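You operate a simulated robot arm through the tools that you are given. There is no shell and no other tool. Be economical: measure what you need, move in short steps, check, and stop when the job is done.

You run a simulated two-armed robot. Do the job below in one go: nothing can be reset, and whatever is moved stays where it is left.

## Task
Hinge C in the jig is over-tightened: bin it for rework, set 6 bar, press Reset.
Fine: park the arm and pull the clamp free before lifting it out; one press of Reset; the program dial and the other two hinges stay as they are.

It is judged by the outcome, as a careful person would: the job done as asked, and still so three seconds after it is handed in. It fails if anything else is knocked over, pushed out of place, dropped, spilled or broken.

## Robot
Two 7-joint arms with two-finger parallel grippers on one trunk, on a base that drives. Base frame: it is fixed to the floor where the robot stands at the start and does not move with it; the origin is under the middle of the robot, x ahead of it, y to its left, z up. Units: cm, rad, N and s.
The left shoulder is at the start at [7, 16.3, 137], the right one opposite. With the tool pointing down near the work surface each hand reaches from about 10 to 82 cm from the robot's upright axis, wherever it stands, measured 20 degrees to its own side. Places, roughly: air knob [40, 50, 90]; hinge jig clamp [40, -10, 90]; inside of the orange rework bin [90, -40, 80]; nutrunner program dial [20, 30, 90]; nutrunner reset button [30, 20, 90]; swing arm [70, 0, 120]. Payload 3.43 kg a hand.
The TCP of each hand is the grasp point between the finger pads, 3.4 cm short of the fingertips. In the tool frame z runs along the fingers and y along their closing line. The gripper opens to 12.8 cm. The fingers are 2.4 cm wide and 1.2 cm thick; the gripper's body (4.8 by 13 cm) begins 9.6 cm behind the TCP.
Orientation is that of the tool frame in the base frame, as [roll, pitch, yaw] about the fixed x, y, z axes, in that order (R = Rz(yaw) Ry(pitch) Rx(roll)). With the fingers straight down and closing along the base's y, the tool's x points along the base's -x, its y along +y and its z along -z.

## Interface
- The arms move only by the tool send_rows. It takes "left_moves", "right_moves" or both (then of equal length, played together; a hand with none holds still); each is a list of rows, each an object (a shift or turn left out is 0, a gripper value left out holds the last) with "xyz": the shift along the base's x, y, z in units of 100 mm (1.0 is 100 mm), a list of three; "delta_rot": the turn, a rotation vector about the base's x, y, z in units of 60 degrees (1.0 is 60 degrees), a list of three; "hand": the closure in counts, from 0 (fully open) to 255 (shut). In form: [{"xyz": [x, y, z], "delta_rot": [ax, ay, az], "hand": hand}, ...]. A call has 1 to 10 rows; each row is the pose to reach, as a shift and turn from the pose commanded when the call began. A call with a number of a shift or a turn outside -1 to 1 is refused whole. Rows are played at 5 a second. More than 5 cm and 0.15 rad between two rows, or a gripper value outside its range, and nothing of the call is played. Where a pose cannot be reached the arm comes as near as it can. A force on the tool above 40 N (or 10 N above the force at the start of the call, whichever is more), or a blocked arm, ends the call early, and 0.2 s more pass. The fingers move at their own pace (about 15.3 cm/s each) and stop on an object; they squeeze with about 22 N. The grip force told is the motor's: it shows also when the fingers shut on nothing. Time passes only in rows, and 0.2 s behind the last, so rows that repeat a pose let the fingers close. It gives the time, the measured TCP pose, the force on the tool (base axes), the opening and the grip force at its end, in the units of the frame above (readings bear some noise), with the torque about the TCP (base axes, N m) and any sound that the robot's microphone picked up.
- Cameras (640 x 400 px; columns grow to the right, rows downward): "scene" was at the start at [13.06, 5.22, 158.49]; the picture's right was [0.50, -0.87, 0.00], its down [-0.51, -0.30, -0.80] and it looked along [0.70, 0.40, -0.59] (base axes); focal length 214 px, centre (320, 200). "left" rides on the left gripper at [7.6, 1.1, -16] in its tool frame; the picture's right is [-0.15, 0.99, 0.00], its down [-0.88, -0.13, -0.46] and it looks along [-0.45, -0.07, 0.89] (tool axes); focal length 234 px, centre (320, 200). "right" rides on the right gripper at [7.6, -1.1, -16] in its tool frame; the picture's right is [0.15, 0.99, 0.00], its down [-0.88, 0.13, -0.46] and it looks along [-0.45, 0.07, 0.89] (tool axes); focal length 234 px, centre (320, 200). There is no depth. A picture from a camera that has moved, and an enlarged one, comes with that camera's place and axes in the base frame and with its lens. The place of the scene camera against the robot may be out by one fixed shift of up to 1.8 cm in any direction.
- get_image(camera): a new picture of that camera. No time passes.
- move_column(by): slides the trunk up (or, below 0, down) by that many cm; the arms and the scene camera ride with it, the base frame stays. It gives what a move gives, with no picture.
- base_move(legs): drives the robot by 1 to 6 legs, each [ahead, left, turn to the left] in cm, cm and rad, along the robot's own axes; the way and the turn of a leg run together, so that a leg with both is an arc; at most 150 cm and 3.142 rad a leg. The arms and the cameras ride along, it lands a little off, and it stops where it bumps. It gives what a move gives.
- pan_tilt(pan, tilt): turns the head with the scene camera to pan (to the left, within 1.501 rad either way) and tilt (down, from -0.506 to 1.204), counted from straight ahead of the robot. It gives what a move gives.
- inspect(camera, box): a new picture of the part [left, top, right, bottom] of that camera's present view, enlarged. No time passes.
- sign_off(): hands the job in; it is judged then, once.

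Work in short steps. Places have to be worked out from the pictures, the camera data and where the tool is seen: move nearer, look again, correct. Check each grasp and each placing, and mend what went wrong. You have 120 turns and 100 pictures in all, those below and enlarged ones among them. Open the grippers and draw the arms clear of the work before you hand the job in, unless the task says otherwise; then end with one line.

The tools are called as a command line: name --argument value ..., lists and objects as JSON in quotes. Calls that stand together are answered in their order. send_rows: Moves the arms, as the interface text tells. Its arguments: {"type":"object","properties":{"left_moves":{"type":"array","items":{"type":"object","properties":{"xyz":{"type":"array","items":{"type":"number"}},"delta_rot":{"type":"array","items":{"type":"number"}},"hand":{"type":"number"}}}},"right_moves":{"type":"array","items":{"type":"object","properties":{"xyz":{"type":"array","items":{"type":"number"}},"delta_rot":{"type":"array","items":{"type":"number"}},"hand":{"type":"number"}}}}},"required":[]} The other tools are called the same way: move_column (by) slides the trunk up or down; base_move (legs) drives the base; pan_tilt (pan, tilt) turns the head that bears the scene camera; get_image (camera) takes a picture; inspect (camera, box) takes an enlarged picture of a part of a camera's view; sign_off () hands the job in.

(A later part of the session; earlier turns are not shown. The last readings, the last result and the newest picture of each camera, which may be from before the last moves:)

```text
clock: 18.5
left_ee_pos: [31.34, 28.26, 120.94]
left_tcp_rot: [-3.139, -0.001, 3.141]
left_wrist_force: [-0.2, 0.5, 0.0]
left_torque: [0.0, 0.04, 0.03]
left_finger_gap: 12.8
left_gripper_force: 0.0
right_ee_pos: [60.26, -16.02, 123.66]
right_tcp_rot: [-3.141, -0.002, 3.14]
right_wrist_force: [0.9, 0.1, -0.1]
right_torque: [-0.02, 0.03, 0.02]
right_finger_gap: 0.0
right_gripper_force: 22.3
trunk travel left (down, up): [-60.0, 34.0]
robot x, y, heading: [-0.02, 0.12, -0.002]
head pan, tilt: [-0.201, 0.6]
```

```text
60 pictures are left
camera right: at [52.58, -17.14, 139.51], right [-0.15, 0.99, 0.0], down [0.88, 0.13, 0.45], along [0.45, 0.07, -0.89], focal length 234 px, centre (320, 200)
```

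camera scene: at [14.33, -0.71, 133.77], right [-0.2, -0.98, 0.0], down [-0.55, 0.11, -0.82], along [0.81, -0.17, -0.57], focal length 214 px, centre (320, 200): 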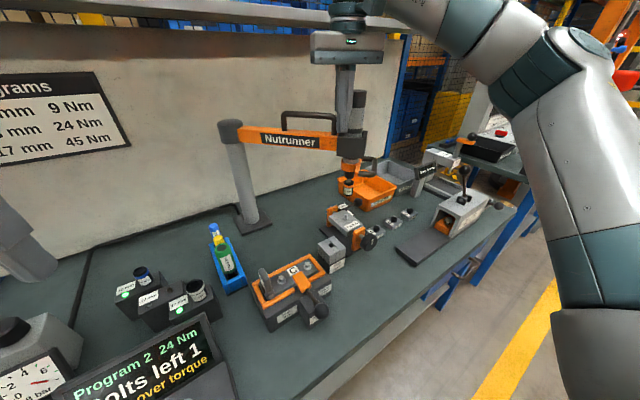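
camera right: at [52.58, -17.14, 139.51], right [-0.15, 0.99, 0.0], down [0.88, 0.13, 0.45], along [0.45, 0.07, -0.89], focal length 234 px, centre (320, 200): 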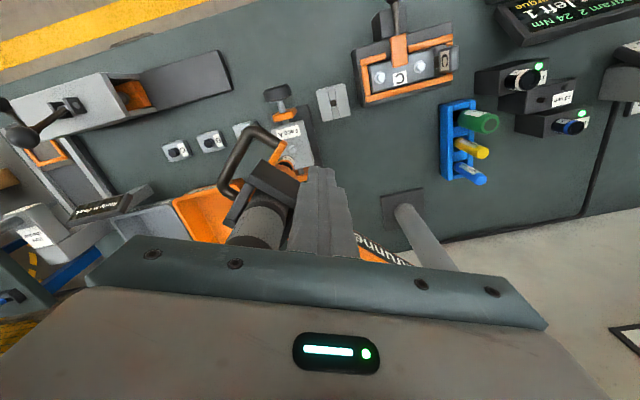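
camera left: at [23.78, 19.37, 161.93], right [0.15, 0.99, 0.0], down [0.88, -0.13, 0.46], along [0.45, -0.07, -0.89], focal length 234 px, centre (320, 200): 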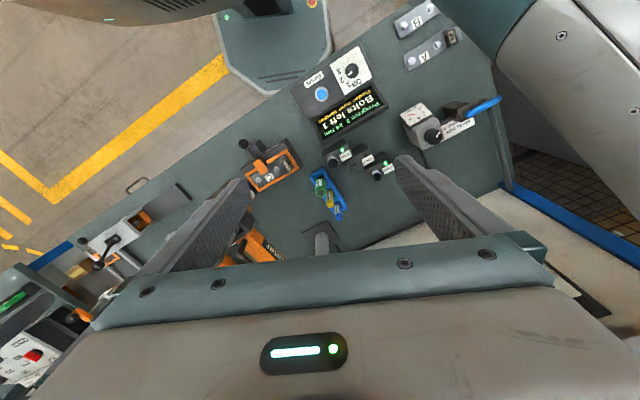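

The finger is behind the cylinder at the right height; push along the arc slowly.

send_rows --right_moves '[{"xyz": [0.15, -0.12, 0]}, {"xyz": [0.3, -0.22, 0]}, {"xyz": [0.45, -0.3, 0]}, {"xyz": [0.6, -0.37, 0]}, {"xyz": [0.73, -0.43, 0]}, {"xyz": [0.86, -0.48, 0]}, {"xyz": [1.0, -0.52, 0]}]'

send_rows --right_moves '[{"xyz": [0.12, -0.03, 0]}, {"xyz": [0.24, -0.06, 0]}, {"xyz": [0.36, -0.08, 0]}]'

get_image --camera "scene"

inspect --camera "scene" --box '[300, 80, 420, 240]'

```text
clock: 20.1
left_ee_pos: [31.21, 28.05, 121.03]
left_tcp_rot: [-3.14, 0.0, -3.14]
left_wrist_force: [0.0, -0.2, -0.5]
left_torque: [-0.01, 0.02, 0.0]
left_finger_gap: 12.82
left_gripper_force: 0.1
right_ee_pos: [69.94, -21.24, 123.3]
right_tcp_rot: [-3.141, 0.0, 3.141]
right_wrist_force: [0.7, -0.2, 0.1]
right_torque: [-0.04, 0.03, 0.03]
right_finger_gap: 0.04
right_gripper_force: 21.1
trunk travel left (down, up): [-60.0, 34.0]
robot x, y, heading: [-0.33, 0.52, 0.001]
head pan, tilt: [-0.201, 0.6]
```

```text
clock: 20.9
left_ee_pos: [31.19, 27.94, 120.97]
left_tcp_rot: [-3.14, 0.001, 3.141]
left_wrist_force: [-0.1, 0.1, 0.3]
left_torque: [0.0, -0.01, -0.03]
left_finger_gap: 12.77
left_gripper_force: 0.1
right_ee_pos: [73.54, -22.02, 123.56]
right_tcp_rot: [-3.14, 0.001, 3.141]
right_wrist_force: [-0.1, 0.0, 0.5]
right_torque: [-0.03, 0.0, -0.01]
right_finger_gap: 0.02
right_gripper_force: 22.3
trunk travel left (down, up): [-60.0, 34.0]
robot x, y, heading: [-0.24, -0.23, -0.0]
head pan, tilt: [-0.201, 0.6]
```

```text
59 pictures are left
camera scene: at [14.18, -0.82, 133.79], right [-0.2, -0.98, 0.0], down [-0.55, 0.11, -0.82], along [0.81, -0.16, -0.57], focal length 214 px, centre (320, 200)
```

scene: 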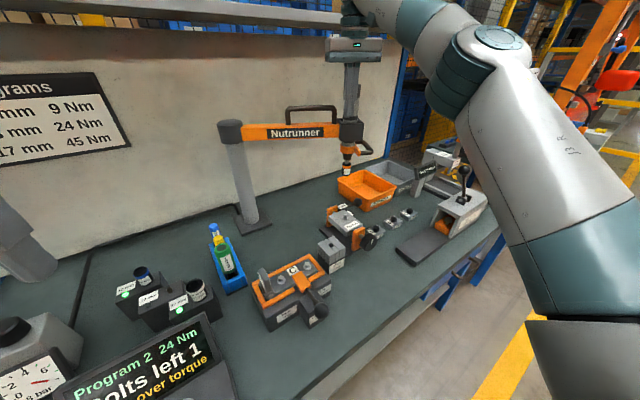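

```text
2.50 times, centred on (360, 160) of scene
camera zoom: at [14.18, -0.82, 133.79], right [-0.2, -0.98, 0.0], down [-0.55, 0.11, -0.82], along [0.81, -0.16, -0.57], focal length 536 px, centre (220, 300)
```

zoom: 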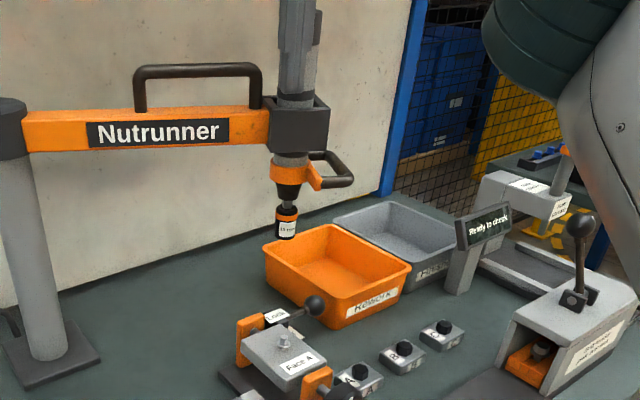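

Socket bearing is ≈-95°, label ≈-94°. A last 0.8 cm nudge, then I back off and check it stays.

send_rows --right_moves '[{"xyz": [0.04, -0.01, 0]}, {"xyz": [0.08, -0.01, 0]}, {"xyz": [0.08, -0.01, 0]}, {"xyz": [0.0, 0.0, 0]}, {"xyz": [-0.3, 0.0, 0]}, {"xyz": [-0.7, 0.0, 0]}, {"xyz": [-1.0, 0, 0]}]'

send_rows --right_moves '[{"xyz": [-0.45, 0.0, 0]}, {"xyz": [-0.9, 0.0, 0]}, {"xyz": [-1.0, 0, 0]}]'

inspect --camera "scene" --box '[300, 80, 420, 240]'

get_image --camera "right"

```text
clock: 22.5
left_ee_pos: [31.07, 27.98, 121.08]
left_tcp_rot: [-3.142, 0.0, -3.141]
left_wrist_force: [0.7, -0.3, 1.1]
left_torque: [0.01, -0.01, 0.0]
left_finger_gap: 12.8
left_gripper_force: 0.1
right_ee_pos: [63.33, -22.2, 123.16]
right_tcp_rot: [-3.14, -0.001, -3.14]
right_wrist_force: [-0.4, 0.1, -1.0]
right_torque: [0.02, -0.03, 0.02]
right_finger_gap: 0.0
right_gripper_force: 21.3
trunk travel left (down, up): [-60.0, 34.0]
robot x, y, heading: [0.02, 0.47, -0.001]
head pan, tilt: [-0.201, 0.6]
```

```text
clock: 23.3
left_ee_pos: [31.25, 28.02, 121.02]
left_tcp_rot: [-3.138, -0.001, -3.141]
left_wrist_force: [-0.1, 0.8, -1.5]
left_torque: [0.01, 0.03, -0.02]
left_finger_gap: 12.81
left_gripper_force: 0.2
right_ee_pos: [53.62, -22.11, 123.49]
right_tcp_rot: [-3.141, -0.002, -3.14]
right_wrist_force: [0.1, -0.7, -0.3]
right_torque: [0.02, -0.01, 0.01]
right_finger_gap: 0.0
right_gripper_force: 21.7
trunk travel left (down, up): [-60.0, 34.0]
robot x, y, heading: [0.07, 0.09, 0.005]
head pan, tilt: [-0.201, 0.6]
```

```text
2.50 times, centred on (360, 160) of scene
camera zoom: at [14.23, -0.86, 133.78], right [-0.2, -0.98, 0.0], down [-0.55, 0.11, -0.82], along [0.81, -0.16, -0.57], focal length 536 px, centre (220, 300)
```

zoom: 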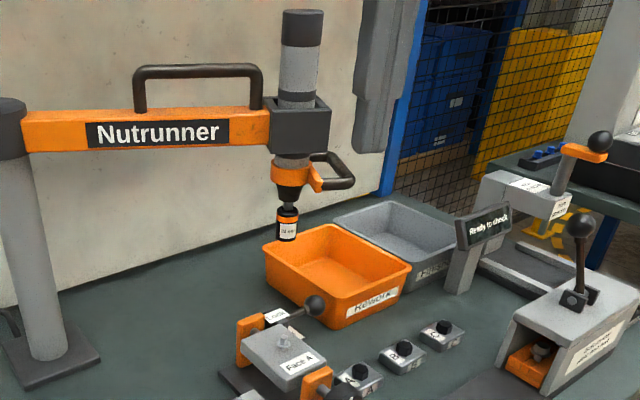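

```text
56 pictures are left
camera right: at [45.94, -23.27, 139.39], right [-0.15, 0.99, 0.0], down [0.88, 0.13, 0.46], along [0.45, 0.07, -0.89], focal length 234 px, centre (320, 200)
```

right: 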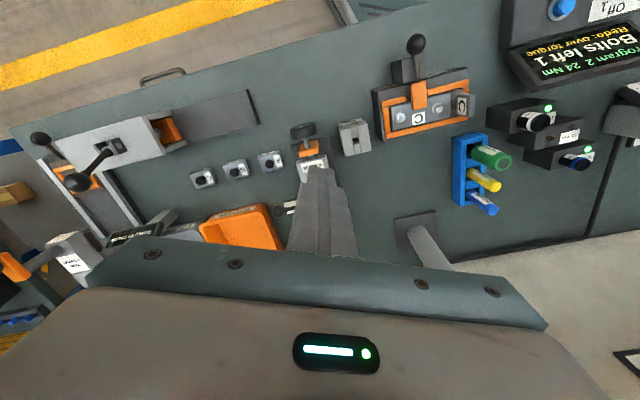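

Parked and stable. Now the jig: a closer look at the clamp from both cameras.

inspect --camera "scene" --box '[235, 240, 345, 340]'

inspect --camera "right" --box '[350, 20, 490, 150]'

```text
4.00 times, centred on (290, 290) of scene
camera zoom: at [14.23, -0.86, 133.78], right [-0.2, -0.98, 0.0], down [-0.55, 0.11, -0.82], along [0.81, -0.16, -0.57], focal length 858 px, centre (440, -160)
```

zoom: 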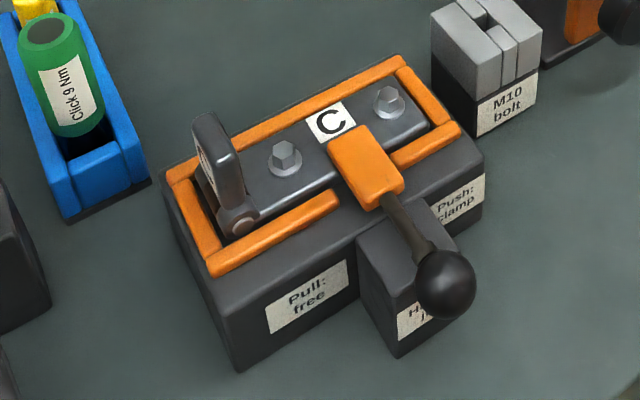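

```text
3.08 times, centred on (420, 85) of right
camera zoom: at [45.94, -23.27, 139.39], right [-0.15, 0.99, 0.0], down [0.88, 0.13, 0.46], along [0.45, 0.07, -0.89], focal length 720 px, centre (12, 554)
```

zoom: 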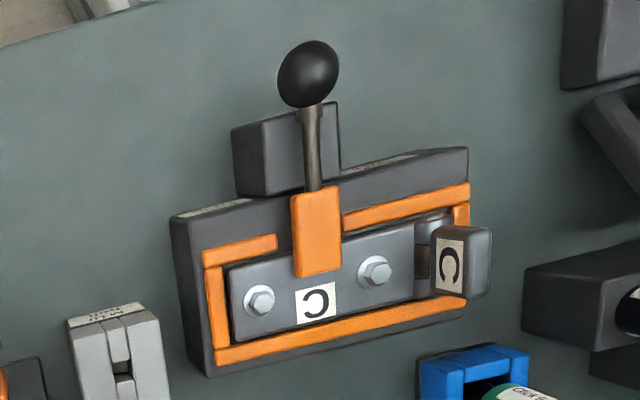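

Ball estimated near (37.5, -6.7, 89). I bring the right hand over the jig to look from close above.

send_rows --right_moves '[{"xyz": [-0.25, 0.4, 0], "hand": 130}, {"xyz": [-0.5, 0.8, 0]}, {"xyz": [-0.7, 1.0, -0.3]}, {"xyz": [-0.85, 1.0, -0.7]}]'

send_rows --right_moves '[{"xyz": [0, 0.3, -0.3]}, {"xyz": [0, 0.6, -0.6]}]'

get_image --camera "right"

get_image --camera "left"

```text
clock: 24.3
left_ee_pos: [31.27, 27.9, 121.01]
left_tcp_rot: [-3.141, 0.0, -3.141]
left_wrist_force: [0.1, 0.3, 0.3]
left_torque: [0.0, 0.0, -0.02]
left_finger_gap: 12.81
left_gripper_force: 0.1
right_ee_pos: [44.91, -12.27, 116.38]
right_tcp_rot: [3.139, -0.001, 3.139]
right_wrist_force: [-0.5, -1.2, -0.4]
right_torque: [-0.02, -0.01, 0.01]
right_finger_gap: 6.26
right_gripper_force: 0.1
trunk travel left (down, up): [-60.0, 34.0]
robot x, y, heading: [-0.33, -0.27, -0.002]
head pan, tilt: [-0.201, 0.6]
```

```text
clock: 24.9
left_ee_pos: [31.3, 28.07, 121.0]
left_tcp_rot: [-3.139, -0.001, -3.141]
left_wrist_force: [0.0, 0.2, -0.1]
left_torque: [-0.04, -0.01, -0.03]
left_finger_gap: 12.83
left_gripper_force: 0.1
right_ee_pos: [44.92, -6.01, 110.39]
right_tcp_rot: [3.141, 0.0, 3.14]
right_wrist_force: [0.1, 1.1, -0.2]
right_torque: [0.0, 0.02, 0.0]
right_finger_gap: 6.27
right_gripper_force: 0.0
trunk travel left (down, up): [-60.0, 34.0]
robot x, y, heading: [0.17, -0.13, -0.001]
head pan, tilt: [-0.201, 0.6]
```

```text
53 pictures are left
camera right: at [37.24, -7.08, 126.3], right [-0.15, 0.99, 0.0], down [0.88, 0.13, 0.46], along [0.45, 0.07, -0.89], focal length 234 px, centre (320, 200)
```

right: 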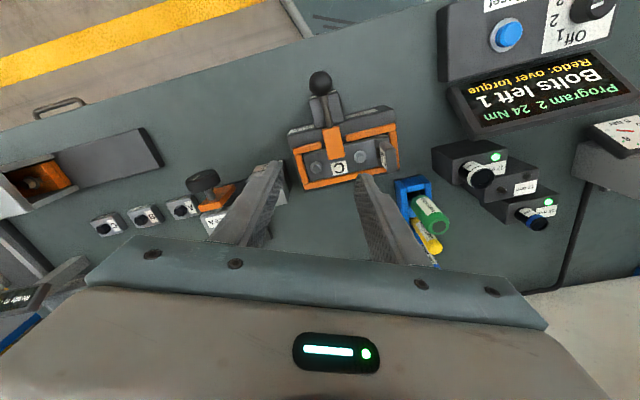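

```text
52 pictures are left
camera left: at [23.68, 29.26, 136.97], right [0.15, 0.99, 0.0], down [0.88, -0.13, 0.46], along [0.45, -0.07, -0.89], focal length 234 px, centre (320, 200)
```

left: 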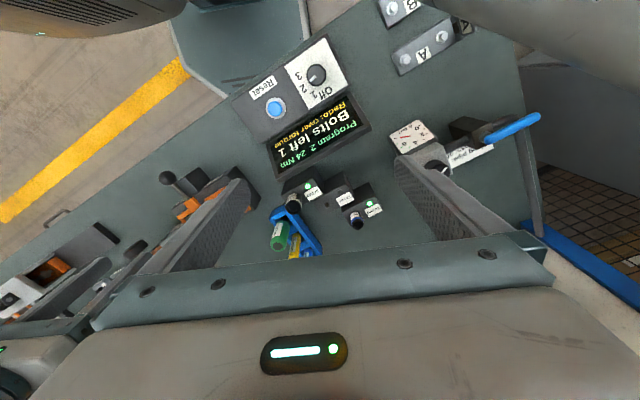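

Ball at (37.4, -6.8), rod direction ≈(-.93, -.37) (pull direction). I turn the hand +0.38 rad so it closes across the rod and go above the ball.

send_rows --right_moves '[{"xyz": [-0.25, -0.03, -0.2], "delta_rot": [0, 0, 0.121]}, {"xyz": [-0.5, -0.06, -0.5], "delta_rot": [0, 0, 0.242]}, {"xyz": [-0.75, -0.08, -0.8], "delta_rot": [0, 0, 0.363]}, {"xyz": [-0.75, -0.08, -1.0], "delta_rot": [0, 0, 0.363]}]'

get_image --camera "right"

inspect --camera "scene" --box '[220, 200, 380, 340]'

```text
clock: 25.9
left_ee_pos: [31.25, 27.82, 121.03]
left_tcp_rot: [-3.141, 0.0, 3.141]
left_wrist_force: [0.2, -0.8, 0.1]
left_torque: [0.02, 0.0, -0.02]
left_finger_gap: 12.8
left_gripper_force: 0.1
right_ee_pos: [37.55, -6.86, 100.43]
right_tcp_rot: [3.141, -0.002, -2.76]
right_wrist_force: [-0.2, -0.4, -0.3]
right_torque: [0.05, 0.04, 0.01]
right_finger_gap: 6.29
right_gripper_force: 0.1
trunk travel left (down, up): [-60.0, 34.0]
robot x, y, heading: [-0.24, 0.18, 0.002]
head pan, tilt: [-0.201, 0.6]
```

```text
51 pictures are left
camera right: at [30.84, -10.8, 116.46], right [-0.5, 0.86, 0.0], down [0.77, 0.45, 0.46], along [0.39, 0.23, -0.89], focal length 234 px, centre (320, 200)
```

right: 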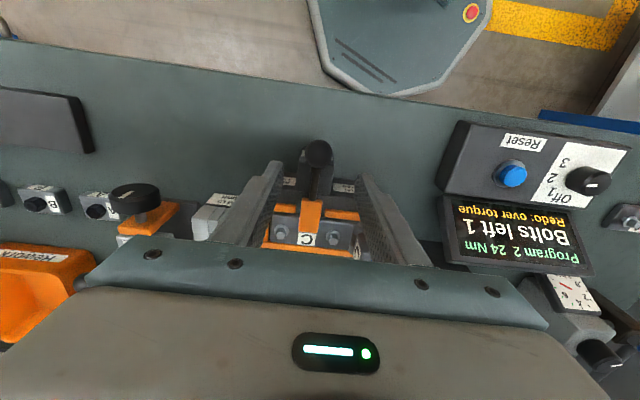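

```text
2.86 times, centred on (300, 270) of scene
camera zoom: at [14.2, -0.93, 133.79], right [-0.2, -0.98, 0.0], down [-0.55, 0.11, -0.82], along [0.81, -0.16, -0.57], focal length 613 px, centre (377, 0)
```

zoom: 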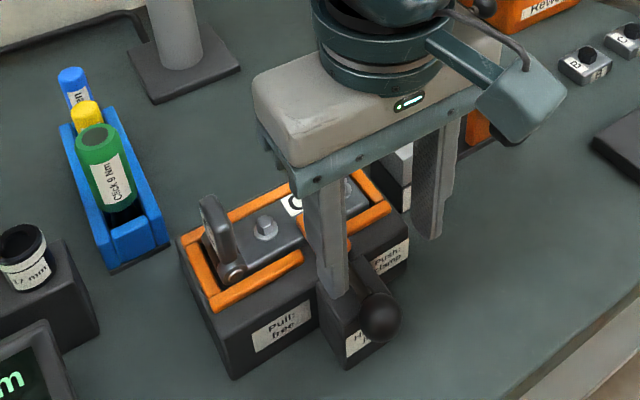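

Ball is centred between the fingers, z≈90. Descend to z≈91.3 and close.

send_rows --right_moves '[{"xyz": [0, 0, -0.3]}, {"xyz": [0, 0, -0.6]}, {"xyz": [0, 0, -0.8]}, {"xyz": [0, 0, -0.92]}]'

send_rows --right_moves '[{"hand": 255}, {"xyz": [0, 0, 0]}, {"xyz": [0, 0, 0]}]'

inspect --camera "scene" --box '[220, 200, 380, 340]'

```text
clock: 26.9
left_ee_pos: [31.26, 28.04, 121.08]
left_tcp_rot: [-3.14, -0.001, -3.14]
left_wrist_force: [0.1, 0.2, 0.1]
left_torque: [-0.01, -0.02, 0.0]
left_finger_gap: 12.81
left_gripper_force: 0.0
right_ee_pos: [37.51, -6.83, 91.37]
right_tcp_rot: [3.141, -0.001, -2.762]
right_wrist_force: [-0.8, -0.1, 0.1]
right_torque: [0.01, -0.01, -0.01]
right_finger_gap: 6.27
right_gripper_force: 0.0
trunk travel left (down, up): [-60.0, 34.0]
robot x, y, heading: [0.07, -0.39, -0.001]
head pan, tilt: [-0.201, 0.6]
```

```text
clock: 27.7
left_ee_pos: [31.28, 27.8, 121.08]
left_tcp_rot: [-3.14, 0.002, -3.141]
left_wrist_force: [-0.9, 0.8, -0.1]
left_torque: [0.01, 0.01, 0.01]
left_finger_gap: 12.77
left_gripper_force: 0.0
right_ee_pos: [37.52, -7.03, 91.29]
right_tcp_rot: [-3.141, 0.0, -2.762]
right_wrist_force: [6.1, -13.6, 5.1]
right_torque: [-0.42, -0.39, -0.11]
right_finger_gap: 3.3
right_gripper_force: 45.3
trunk travel left (down, up): [-60.0, 34.0]
robot x, y, heading: [0.24, -0.4, 0.002]
head pan, tilt: [-0.201, 0.6]
```

```text
2.86 times, centred on (300, 270) of scene
camera zoom: at [14.21, -1.1, 133.79], right [-0.2, -0.98, 0.0], down [-0.55, 0.11, -0.82], along [0.81, -0.16, -0.57], focal length 613 px, centre (377, 0)
```

zoom: 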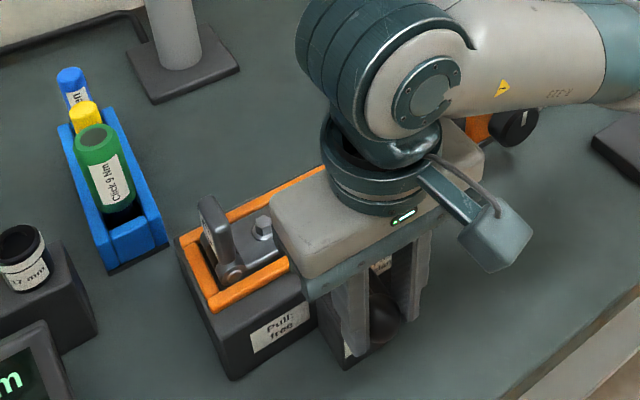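

The ball is gripped (3.3 cm). I pull along (-.93, -.37), 1 cm per row, and read the force.

send_rows --right_moves '[{"xyz": [-0.09, -0.05, 0]}, {"xyz": [-0.18, -0.09, 0]}, {"xyz": [-0.27, -0.125, 0]}, {"xyz": [-0.36, -0.16, 0]}]'

inspect --camera "scene" --box '[220, 200, 380, 340]'

get_image --camera "right"

```text
clock: 28.6
left_ee_pos: [31.44, 28.12, 121.02]
left_tcp_rot: [-3.14, -0.001, -3.14]
left_wrist_force: [-0.6, -0.7, -0.9]
left_torque: [0.05, -0.07, -0.01]
left_finger_gap: 12.81
left_gripper_force: 0.0
right_ee_pos: [35.23, -8.0, 91.36]
right_tcp_rot: [3.137, 0.013, -2.771]
right_wrist_force: [19.7, 12.7, -14.9]
right_torque: [-0.22, -0.33, 0.05]
right_finger_gap: 3.3
right_gripper_force: 45.1
trunk travel left (down, up): [-60.0, 34.0]
robot x, y, heading: [0.3, 0.05, -0.004]
head pan, tilt: [-0.201, 0.6]
stopped in row 4 (right hand): the force on the tool passed its limit (the readings are from after the stop); the commanded pose is now the measured one
```

```text
2.86 times, centred on (300, 270) of scene
camera zoom: at [14.44, -0.76, 133.71], right [-0.2, -0.98, 0.0], down [-0.56, 0.11, -0.82], along [0.81, -0.16, -0.57], focal length 613 px, centre (377, 0)
```

zoom: 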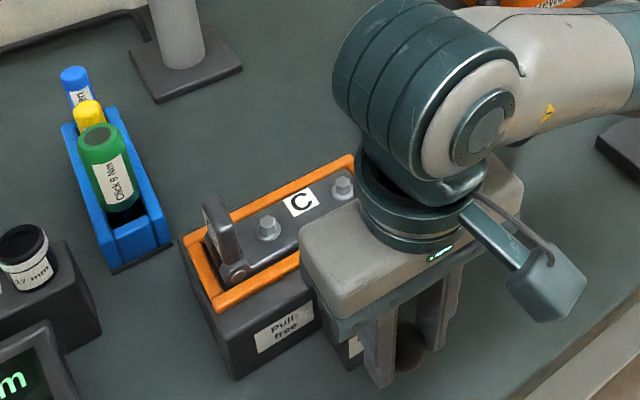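

```text
47 pictures are left
camera right: at [28.33, -11.93, 107.19], right [-0.49, 0.87, 0.0], down [0.77, 0.44, 0.47], along [0.41, 0.23, -0.88], focal length 234 px, centre (320, 200)
```

right: 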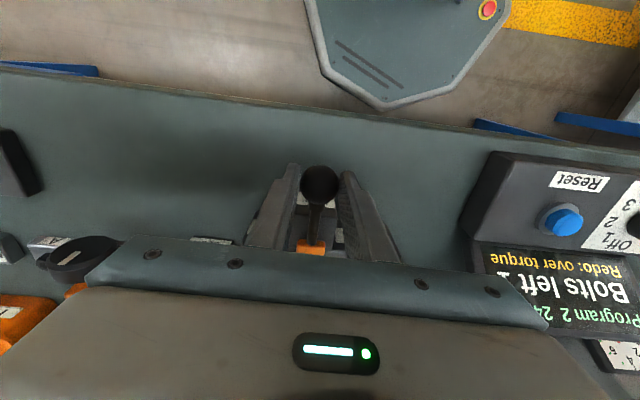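

Resistance rose after ~2.5 cm (probably the end of travel). I open, rise and check whether the pad is clear of the hinge.

send_rows --right_moves '[{"hand": 130}, {"xyz": [0, 0, 0]}, {"xyz": [0, 0, 0.4]}, {"xyz": [0, 0, 0.8]}]'

send_rows --right_moves '[{"xyz": [0.3, 0.3, 0.3]}, {"xyz": [0.6, 0.5, 0.6]}, {"xyz": [0.9, 0.5, 0.9]}]'

get_image --camera "right"

inspect --camera "scene" --box '[220, 220, 360, 340]'

```text
clock: 29.6
left_ee_pos: [31.23, 28.05, 121.01]
left_tcp_rot: [-3.14, -0.001, -3.139]
left_wrist_force: [0.1, -0.1, -0.6]
left_torque: [-0.01, -0.01, -0.02]
left_finger_gap: 12.8
left_gripper_force: 0.0
right_ee_pos: [35.03, -7.99, 99.56]
right_tcp_rot: [3.138, 0.01, -2.767]
right_wrist_force: [0.1, 0.2, 0.7]
right_torque: [0.04, 0.02, 0.02]
right_finger_gap: 6.27
right_gripper_force: 0.0
trunk travel left (down, up): [-60.0, 34.0]
robot x, y, heading: [-0.08, 0.46, 0.002]
head pan, tilt: [-0.201, 0.6]
```

```text
refused: row 1 steps farther than a row can; nothing moved
```

```text
46 pictures are left
camera right: at [28.05, -11.98, 115.44], right [-0.5, 0.87, 0.0], down [0.77, 0.44, 0.47], along [0.4, 0.23, -0.89], focal length 234 px, centre (320, 200)
```

right: 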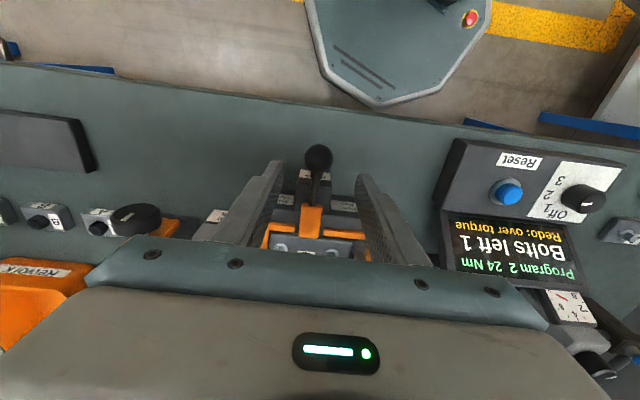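

```text
3.33 times, centred on (290, 280) of scene
camera zoom: at [14.17, -0.8, 133.78], right [-0.2, -0.98, 0.0], down [-0.55, 0.11, -0.83], along [0.81, -0.16, -0.56], focal length 715 px, centre (420, -67)
```

zoom: 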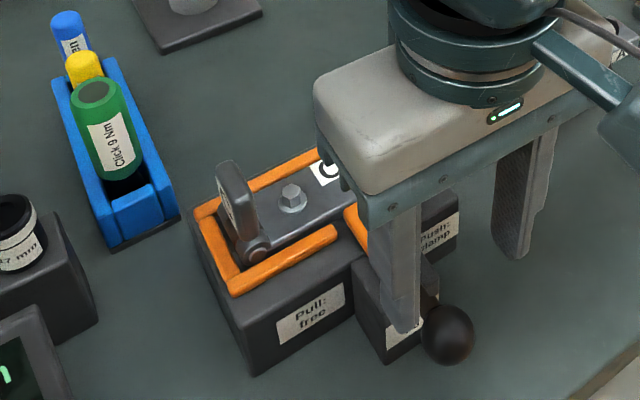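

The lever has moved; I rise for a clear view of the pad against the hinge.

send_rows --right_moves '[{"xyz": [0.2, 0.1, 0.3]}, {"xyz": [0.45, 0.2, 0.6]}, {"xyz": [0.7, 0.3, 0.9]}]'

inspect --camera "right" --box '[220, 80, 420, 240]'

inspect --camera "scene" --box '[220, 220, 360, 340]'

```text
clock: 30.4
left_ee_pos: [31.09, 28.11, 120.99]
left_tcp_rot: [-3.139, 0.0, -3.142]
left_wrist_force: [0.2, 0.7, 0.1]
left_torque: [0.01, 0.0, 0.0]
left_finger_gap: 12.79
left_gripper_force: 0.0
right_ee_pos: [41.94, -5.03, 108.49]
right_tcp_rot: [3.138, 0.01, -2.768]
right_wrist_force: [0.0, 0.3, 0.0]
right_torque: [0.01, 0.01, 0.04]
right_finger_gap: 6.29
right_gripper_force: 0.1
trunk travel left (down, up): [-60.0, 34.0]
robot x, y, heading: [0.01, 0.17, 0.007]
head pan, tilt: [-0.201, 0.6]
```

```text
2.50 times, centred on (320, 160) of right
camera zoom: at [35.1, -9.01, 124.5], right [-0.5, 0.87, 0.0], down [0.77, 0.44, 0.47], along [0.4, 0.23, -0.89], focal length 585 px, centre (320, 300)
```

zoom: 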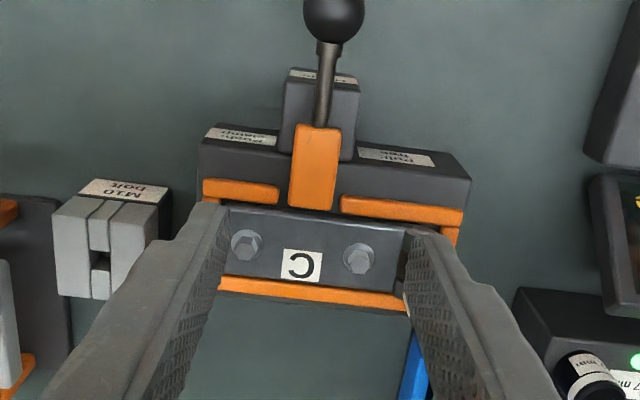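

```text
3.33 times, centred on (290, 280) of scene
camera zoom: at [14.19, -0.75, 133.79], right [-0.2, -0.98, 0.0], down [-0.55, 0.11, -0.83], along [0.81, -0.16, -0.56], focal length 715 px, centre (420, -67)
```

zoom: 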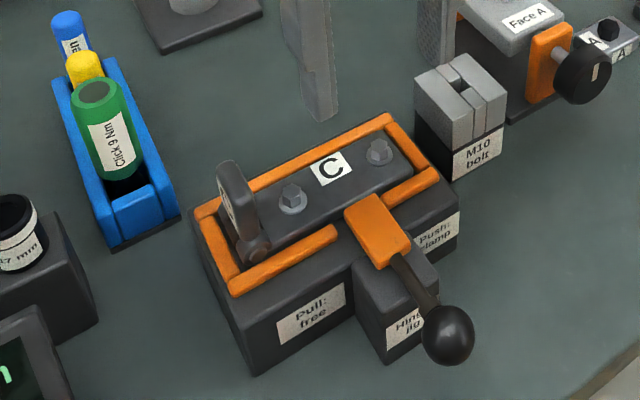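

The pad is clear of the hinge now ("pull: free"). I move above the hinge's upright leaf (est. (45, 4)) with fingers more open to look and align (jig yaw ≈ 25°).

send_rows --right_moves '[{"xyz": [0.1, 0.4, 0.1], "delta_rot": [0, 0, 0.057], "hand": 100}, {"xyz": [0.2, 0.75, 0.2], "delta_rot": [0, 0, 0.057]}, {"xyz": [0.3, 0.9, 0.2], "delta_rot": [0, 0, 0.057]}]'

get_image --camera "right"

inspect --camera "scene" --box '[220, 180, 360, 320]'

```text
clock: 31.2
left_ee_pos: [31.2, 28.08, 121.13]
left_tcp_rot: [-3.141, 0.0, -3.14]
left_wrist_force: [-0.3, -0.9, -0.8]
left_torque: [0.02, 0.04, 0.03]
left_finger_gap: 12.79
left_gripper_force: 0.2
right_ee_pos: [44.92, 3.93, 110.48]
right_tcp_rot: [3.136, 0.011, -2.706]
right_wrist_force: [-0.4, -0.3, 0.8]
right_torque: [0.03, 0.0, -0.04]
right_finger_gap: 7.79
right_gripper_force: 0.1
trunk travel left (down, up): [-60.0, 34.0]
robot x, y, heading: [0.04, 0.01, -0.005]
head pan, tilt: [-0.201, 0.6]
```

```text
42 pictures are left
camera right: at [38.24, -0.41, 126.33], right [-0.55, 0.84, 0.0], down [0.74, 0.48, 0.47], along [0.39, 0.26, -0.89], focal length 234 px, centre (320, 200)
```

right: 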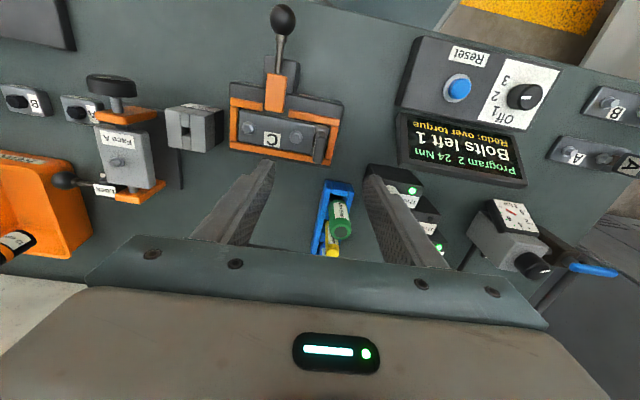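

```text
2.86 times, centred on (290, 250) of scene
camera zoom: at [14.25, -0.82, 133.79], right [-0.2, -0.98, 0.0], down [-0.55, 0.11, -0.82], along [0.81, -0.16, -0.57], focal length 613 px, centre (406, 57)
```

zoom: 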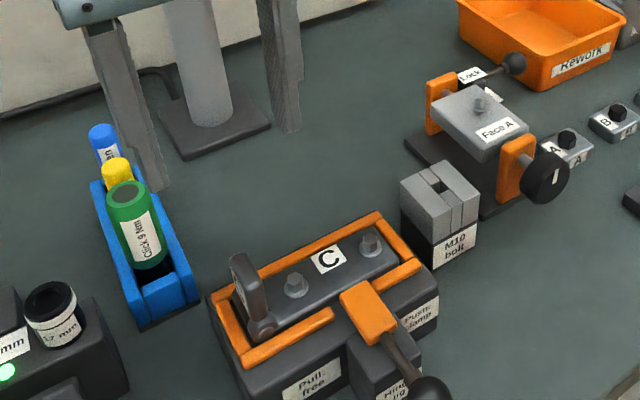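

TCP is directly above the upright leaf and aligned; leaf top ≈96, flat leaf ≈88. Narrow to 4.2 cm and descend, first to z 100.5.

send_rows --right_moves '[{"xyz": [0, 0, -0.4], "hand": 170}, {"xyz": [0, 0, -0.8]}, {"xyz": [0, 0, -1.0]}]'

get_image --camera "right"

inspect --camera "scene" --box '[220, 200, 340, 310]'

```text
clock: 32.0
left_ee_pos: [31.27, 28.21, 121.08]
left_tcp_rot: [-3.139, -0.001, -3.14]
left_wrist_force: [-0.2, 0.2, -0.2]
left_torque: [0.01, -0.01, 0.04]
left_finger_gap: 12.79
left_gripper_force: 0.0
right_ee_pos: [45.08, 3.95, 100.26]
right_tcp_rot: [3.139, 0.011, -2.706]
right_wrist_force: [0.7, 0.1, 0.5]
right_torque: [0.0, 0.0, 0.02]
right_finger_gap: 4.29
right_gripper_force: 0.0
trunk travel left (down, up): [-60.0, 34.0]
robot x, y, heading: [-0.01, 0.07, -0.005]
head pan, tilt: [-0.201, 0.6]
```

```text
40 pictures are left
camera right: at [38.43, -0.44, 116.08], right [-0.55, 0.84, 0.0], down [0.74, 0.49, 0.47], along [0.39, 0.26, -0.89], focal length 234 px, centre (320, 200)
```

right: 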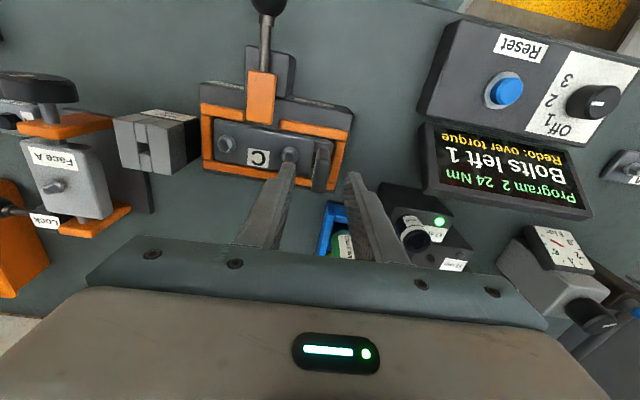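

```text
3.64 times, centred on (280, 255) of scene
camera zoom: at [14.21, -0.82, 133.8], right [-0.2, -0.98, 0.0], down [-0.55, 0.11, -0.82], along [0.81, -0.16, -0.57], focal length 780 px, centre (466, 0)
```

zoom: 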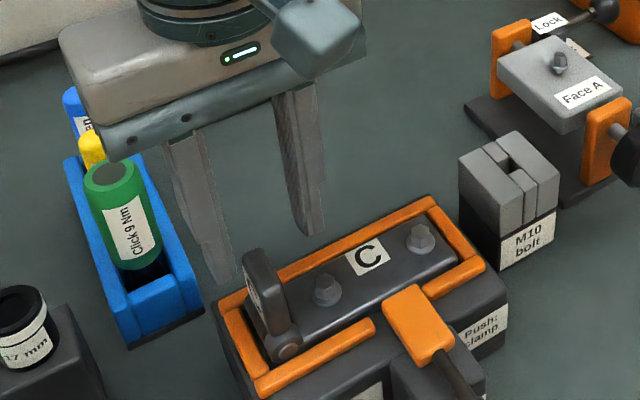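

Fingertips straddle the leaf. Descend to z≈93.3 and close.

send_rows --right_moves '[{"xyz": [0, 0, -0.3]}, {"xyz": [0, 0, -0.55]}, {"xyz": [0, 0, -0.7]}]'

send_rows --right_moves '[{"hand": 255}, {"xyz": [0, 0, 0]}, {"xyz": [0, 0, 0]}]'

inspect --camera "scene" --box '[220, 200, 340, 310]'

```text
clock: 32.8
left_ee_pos: [31.21, 28.23, 121.01]
left_tcp_rot: [-3.14, 0.001, -3.14]
left_wrist_force: [0.3, 0.1, 1.3]
left_torque: [0.01, 0.01, 0.0]
left_finger_gap: 12.82
left_gripper_force: 0.1
right_ee_pos: [44.89, 3.9, 93.47]
right_tcp_rot: [3.138, 0.012, -2.708]
right_wrist_force: [0.0, -0.1, -0.6]
right_torque: [-0.02, 0.02, 0.0]
right_finger_gap: 4.27
right_gripper_force: 0.1
trunk travel left (down, up): [-60.0, 34.0]
robot x, y, heading: [-0.05, 0.39, 0.001]
head pan, tilt: [-0.201, 0.6]
```

```text
clock: 33.6
left_ee_pos: [31.18, 28.11, 120.98]
left_tcp_rot: [-3.141, 0.001, -3.139]
left_wrist_force: [-0.2, 0.5, -0.1]
left_torque: [-0.03, -0.03, -0.05]
left_finger_gap: 12.81
left_gripper_force: 0.0
right_ee_pos: [44.94, 3.94, 93.44]
right_tcp_rot: [3.139, 0.01, -2.707]
right_wrist_force: [-2.6, 0.8, -0.4]
right_torque: [-0.22, -0.07, -0.36]
right_finger_gap: 1.52
right_gripper_force: 21.9
trunk travel left (down, up): [-60.0, 34.0]
robot x, y, heading: [0.23, -0.07, -0.001]
head pan, tilt: [-0.201, 0.6]
```

```text
3.64 times, centred on (280, 255) of scene
camera zoom: at [14.17, -0.8, 133.79], right [-0.2, -0.98, 0.0], down [-0.55, 0.11, -0.83], along [0.81, -0.16, -0.56], focal length 780 px, centre (466, 0)
```

zoom: 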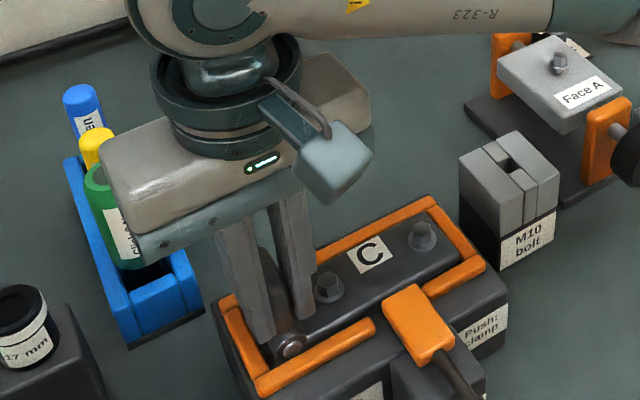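

Leaf gripped (1.52 cm). Lift slowly 4 cm and check.

send_rows --right_moves '[{"xyz": [0, 0, 0.08]}, {"xyz": [0, 0, 0.16]}, {"xyz": [0, 0, 0.28]}, {"xyz": [0, 0, 0.4]}]'

inspect --camera "scene" --box '[220, 180, 360, 320]'

```text
clock: 34.6
left_ee_pos: [31.2, 28.01, 120.98]
left_tcp_rot: [-3.14, 0.0, -3.139]
left_wrist_force: [-0.5, -0.2, -0.3]
left_torque: [-0.03, 0.01, 0.03]
left_finger_gap: 12.78
left_gripper_force: 0.0
right_ee_pos: [44.88, 3.96, 97.35]
right_tcp_rot: [3.138, 0.01, -2.707]
right_wrist_force: [0.2, -0.6, -5.1]
right_torque: [0.2, 0.14, -0.01]
right_finger_gap: 1.48
right_gripper_force: 22.0
trunk travel left (down, up): [-60.0, 34.0]
robot x, y, heading: [-0.16, 0.29, 0.001]
head pan, tilt: [-0.201, 0.6]
```

```text
2.86 times, centred on (290, 250) of scene
camera zoom: at [14.2, -0.82, 133.79], right [-0.2, -0.98, 0.0], down [-0.55, 0.11, -0.83], along [0.81, -0.16, -0.57], focal length 613 px, centre (406, 57)
```

zoom: 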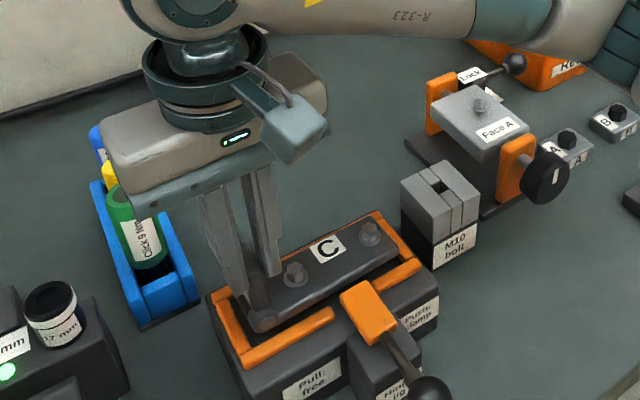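

The hinge is free and held (5 N). I lift it 15 cm higher before driving; plan: drive along the bench edge to the right, turning square to the bench, to reach the bin from the front, clear of the parked nutrunner handle.

send_rows --right_moves '[{"xyz": [0, 0, 0.25]}, {"xyz": [0, 0, 0.5]}, {"xyz": [0, 0, 0.75]}, {"xyz": [0, 0, 1.0]}]'

send_rows --right_moves '[{"xyz": [0, 0, 0.25]}, {"xyz": [0, 0, 0.5]}]'

get_image --camera "scene"

get_image --camera "right"

```text
clock: 35.6
left_ee_pos: [31.17, 28.19, 120.98]
left_tcp_rot: [-3.141, 0.002, -3.14]
left_wrist_force: [-0.1, -0.2, -0.8]
left_torque: [-0.02, -0.01, 0.01]
left_finger_gap: 12.81
left_gripper_force: 0.0
right_ee_pos: [44.81, 3.8, 107.45]
right_tcp_rot: [3.14, 0.011, -2.707]
right_wrist_force: [0.5, -1.0, -5.5]
right_torque: [0.13, 0.12, 0.0]
right_finger_gap: 1.47
right_gripper_force: 22.1
trunk travel left (down, up): [-60.0, 34.0]
robot x, y, heading: [-0.36, 0.18, -0.001]
head pan, tilt: [-0.201, 0.6]
```

```text
clock: 36.2
left_ee_pos: [31.13, 28.05, 121.08]
left_tcp_rot: [-3.14, 0.0, -3.139]
left_wrist_force: [-0.6, -0.2, 0.2]
left_torque: [-0.01, -0.01, 0.0]
left_finger_gap: 12.8
left_gripper_force: 0.0
right_ee_pos: [45.01, 3.88, 112.41]
right_tcp_rot: [3.14, 0.009, -2.707]
right_wrist_force: [-0.5, -0.9, -4.8]
right_torque: [0.15, 0.15, 0.02]
right_finger_gap: 1.48
right_gripper_force: 21.7
trunk travel left (down, up): [-60.0, 34.0]
robot x, y, heading: [0.38, 0.01, -0.001]
head pan, tilt: [-0.201, 0.6]
```

```text
36 pictures are left
camera scene: at [14.19, -0.81, 133.79], right [-0.2, -0.98, 0.0], down [-0.55, 0.11, -0.83], along [0.81, -0.16, -0.56], focal length 214 px, centre (320, 200)
```

scene: 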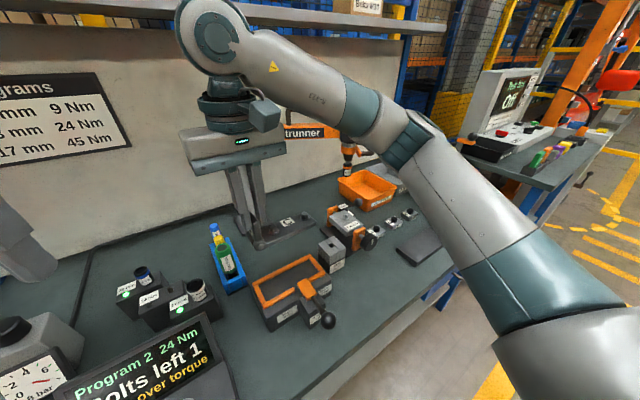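

```text
35 pictures are left
camera right: at [38.29, -0.34, 128.35], right [-0.55, 0.84, 0.0], down [0.74, 0.49, 0.47], along [0.39, 0.26, -0.88], focal length 234 px, centre (320, 200)
```

right: 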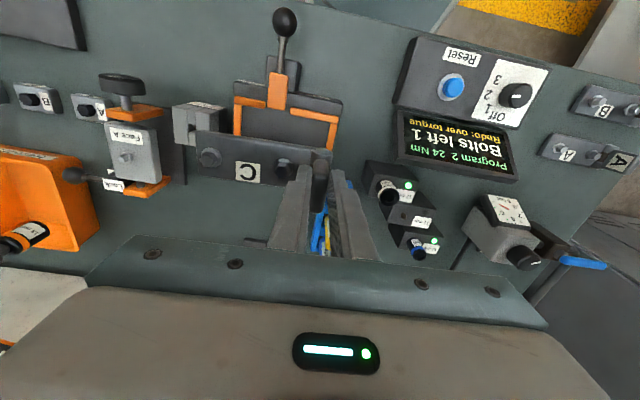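

Held firmly, level. I drive [13, -32] along the bench edge, then turn left 0.43.

base_move --legs '[[13, -32, 0], [0, 0, 0.43]]'

get_image --camera "scene"

get_image --camera "right"

```text
clock: 39.7
left_ee_pos: [30.18, 6.29, 121.03]
left_tcp_rot: [-3.139, 0.0, -2.722]
left_wrist_force: [0.1, -0.4, 0.0]
left_torque: [0.02, -0.02, -0.01]
left_finger_gap: 12.79
left_gripper_force: 0.1
right_ee_pos: [52.56, -10.1, 112.34]
right_tcp_rot: [3.141, 0.011, -2.289]
right_wrist_force: [0.0, 1.0, -5.2]
right_torque: [0.08, 0.19, 0.01]
right_finger_gap: 1.48
right_gripper_force: 21.5
trunk travel left (down, up): [-60.0, 34.0]
robot x, y, heading: [12.89, -31.9, 0.42]
head pan, tilt: [-0.201, 0.6]
```

```text
34 pictures are left
camera scene: at [26.76, -27.09, 133.79], right [0.22, -0.98, 0.0], down [-0.55, -0.12, -0.82], along [0.81, 0.18, -0.57], focal length 214 px, centre (320, 200)
```

scene: 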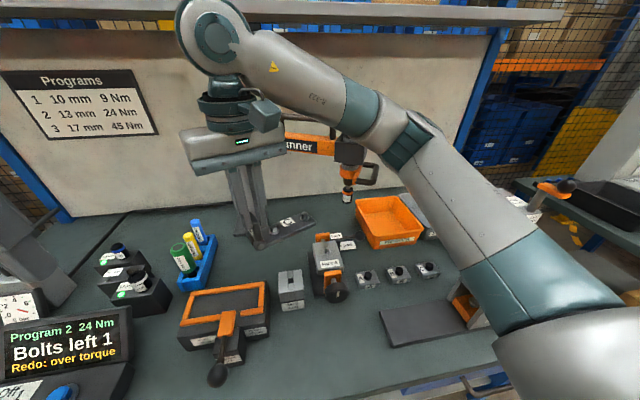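

```text
33 pictures are left
camera right: at [48.22, -16.75, 128.3], right [-0.84, 0.54, 0.0], down [0.48, 0.74, 0.47], along [0.25, 0.39, -0.89], focal length 234 px, centre (320, 200)
```

right: 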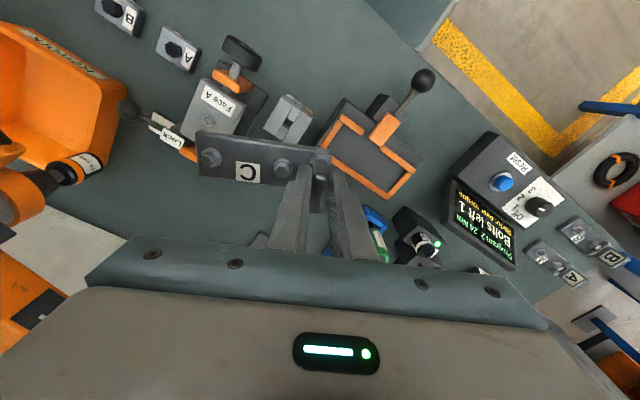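

Bin rim centre ≈(89, -37), deeper along +x. I go sideways first to (53, -37), turning the hinge CCW ~50° so it points away from me into the bin and stays clear of the nutrunner handle.

send_rows --right_moves '[{"xyz": [0, -0.33, 0], "delta_rot": [0, 0, 0.119]}, {"xyz": [0, -0.66, 0], "delta_rot": [0, 0, 0.238]}, {"xyz": [0, -1.0, 0], "delta_rot": [0, 0, 0.357]}]'

send_rows --right_moves '[{"xyz": [0, -0.33, 0], "delta_rot": [0, 0, 0.119]}, {"xyz": [0, -0.66, 0], "delta_rot": [0, 0, 0.238]}, {"xyz": [0, -1.0, 0], "delta_rot": [0, 0, 0.357]}]'

send_rows --right_moves '[{"xyz": [0, -0.35, 0], "delta_rot": [0, 0, 0.119]}, {"xyz": [0.2, -0.75, 0], "delta_rot": [0, 0, 0.119]}]'

get_image --camera "scene"

get_image --camera "right"

```text
clock: 40.5
left_ee_pos: [30.21, 6.21, 120.98]
left_tcp_rot: [-3.14, 0.0, -2.723]
left_wrist_force: [-0.2, -0.6, -0.3]
left_torque: [0.03, -0.02, -0.03]
left_finger_gap: 12.78
left_gripper_force: 0.1
right_ee_pos: [52.59, -20.32, 112.33]
right_tcp_rot: [3.136, 0.011, -1.915]
right_wrist_force: [-0.8, -0.1, -5.1]
right_torque: [0.05, 0.21, 0.02]
right_finger_gap: 1.49
right_gripper_force: 22.5
trunk travel left (down, up): [-60.0, 34.0]
robot x, y, heading: [13.32, -31.69, 0.419]
head pan, tilt: [-0.201, 0.6]
```

```text
clock: 41.3
left_ee_pos: [30.04, 6.28, 121.04]
left_tcp_rot: [-3.141, 0.0, -2.722]
left_wrist_force: [-0.9, 0.1, 0.1]
left_torque: [0.01, -0.02, 0.02]
left_finger_gap: 12.8
left_gripper_force: 0.0
right_ee_pos: [52.43, -30.24, 112.25]
right_tcp_rot: [3.139, 0.012, -1.54]
right_wrist_force: [0.1, -1.0, -4.6]
right_torque: [-0.05, 0.21, 0.02]
right_finger_gap: 1.5
right_gripper_force: 22.1
trunk travel left (down, up): [-60.0, 34.0]
robot x, y, heading: [12.89, -32.06, 0.415]
head pan, tilt: [-0.201, 0.6]
```

```text
clock: 41.9
left_ee_pos: [30.11, 5.89, 121.09]
left_tcp_rot: [3.14, 0.002, -2.722]
left_wrist_force: [-0.9, -1.0, -0.2]
left_torque: [0.04, -0.01, 0.04]
left_finger_gap: 12.79
left_gripper_force: 0.0
right_ee_pos: [54.65, -37.91, 112.46]
right_tcp_rot: [3.138, 0.013, -1.415]
right_wrist_force: [0.6, -1.7, -5.1]
right_torque: [-0.06, 0.22, -0.01]
right_finger_gap: 1.49
right_gripper_force: 22.1
trunk travel left (down, up): [-60.0, 34.0]
robot x, y, heading: [13.12, -32.13, 0.424]
head pan, tilt: [-0.201, 0.6]
```

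```text
32 pictures are left
camera scene: at [26.79, -27.5, 133.8], right [0.22, -0.98, 0.0], down [-0.55, -0.12, -0.83], along [0.81, 0.18, -0.56], focal length 214 px, centre (320, 200)
```

scene: 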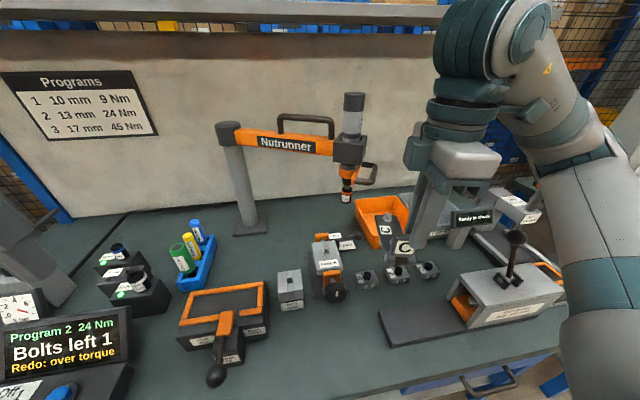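

```text
31 pictures are left
camera right: at [56.95, -45.44, 128.33], right [-0.95, -0.3, 0.0], down [-0.26, 0.84, 0.47], along [-0.14, 0.45, -0.88], focal length 234 px, centre (320, 200)
```

right: 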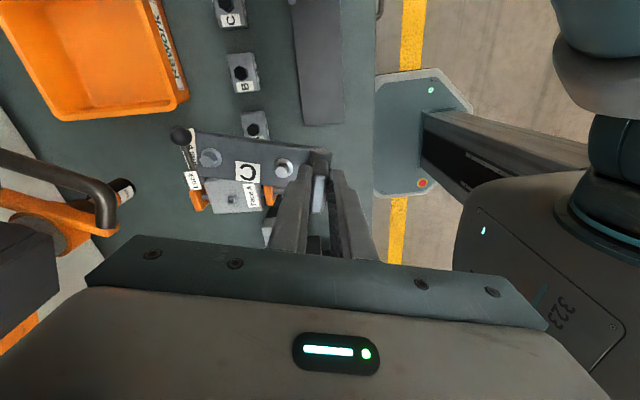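

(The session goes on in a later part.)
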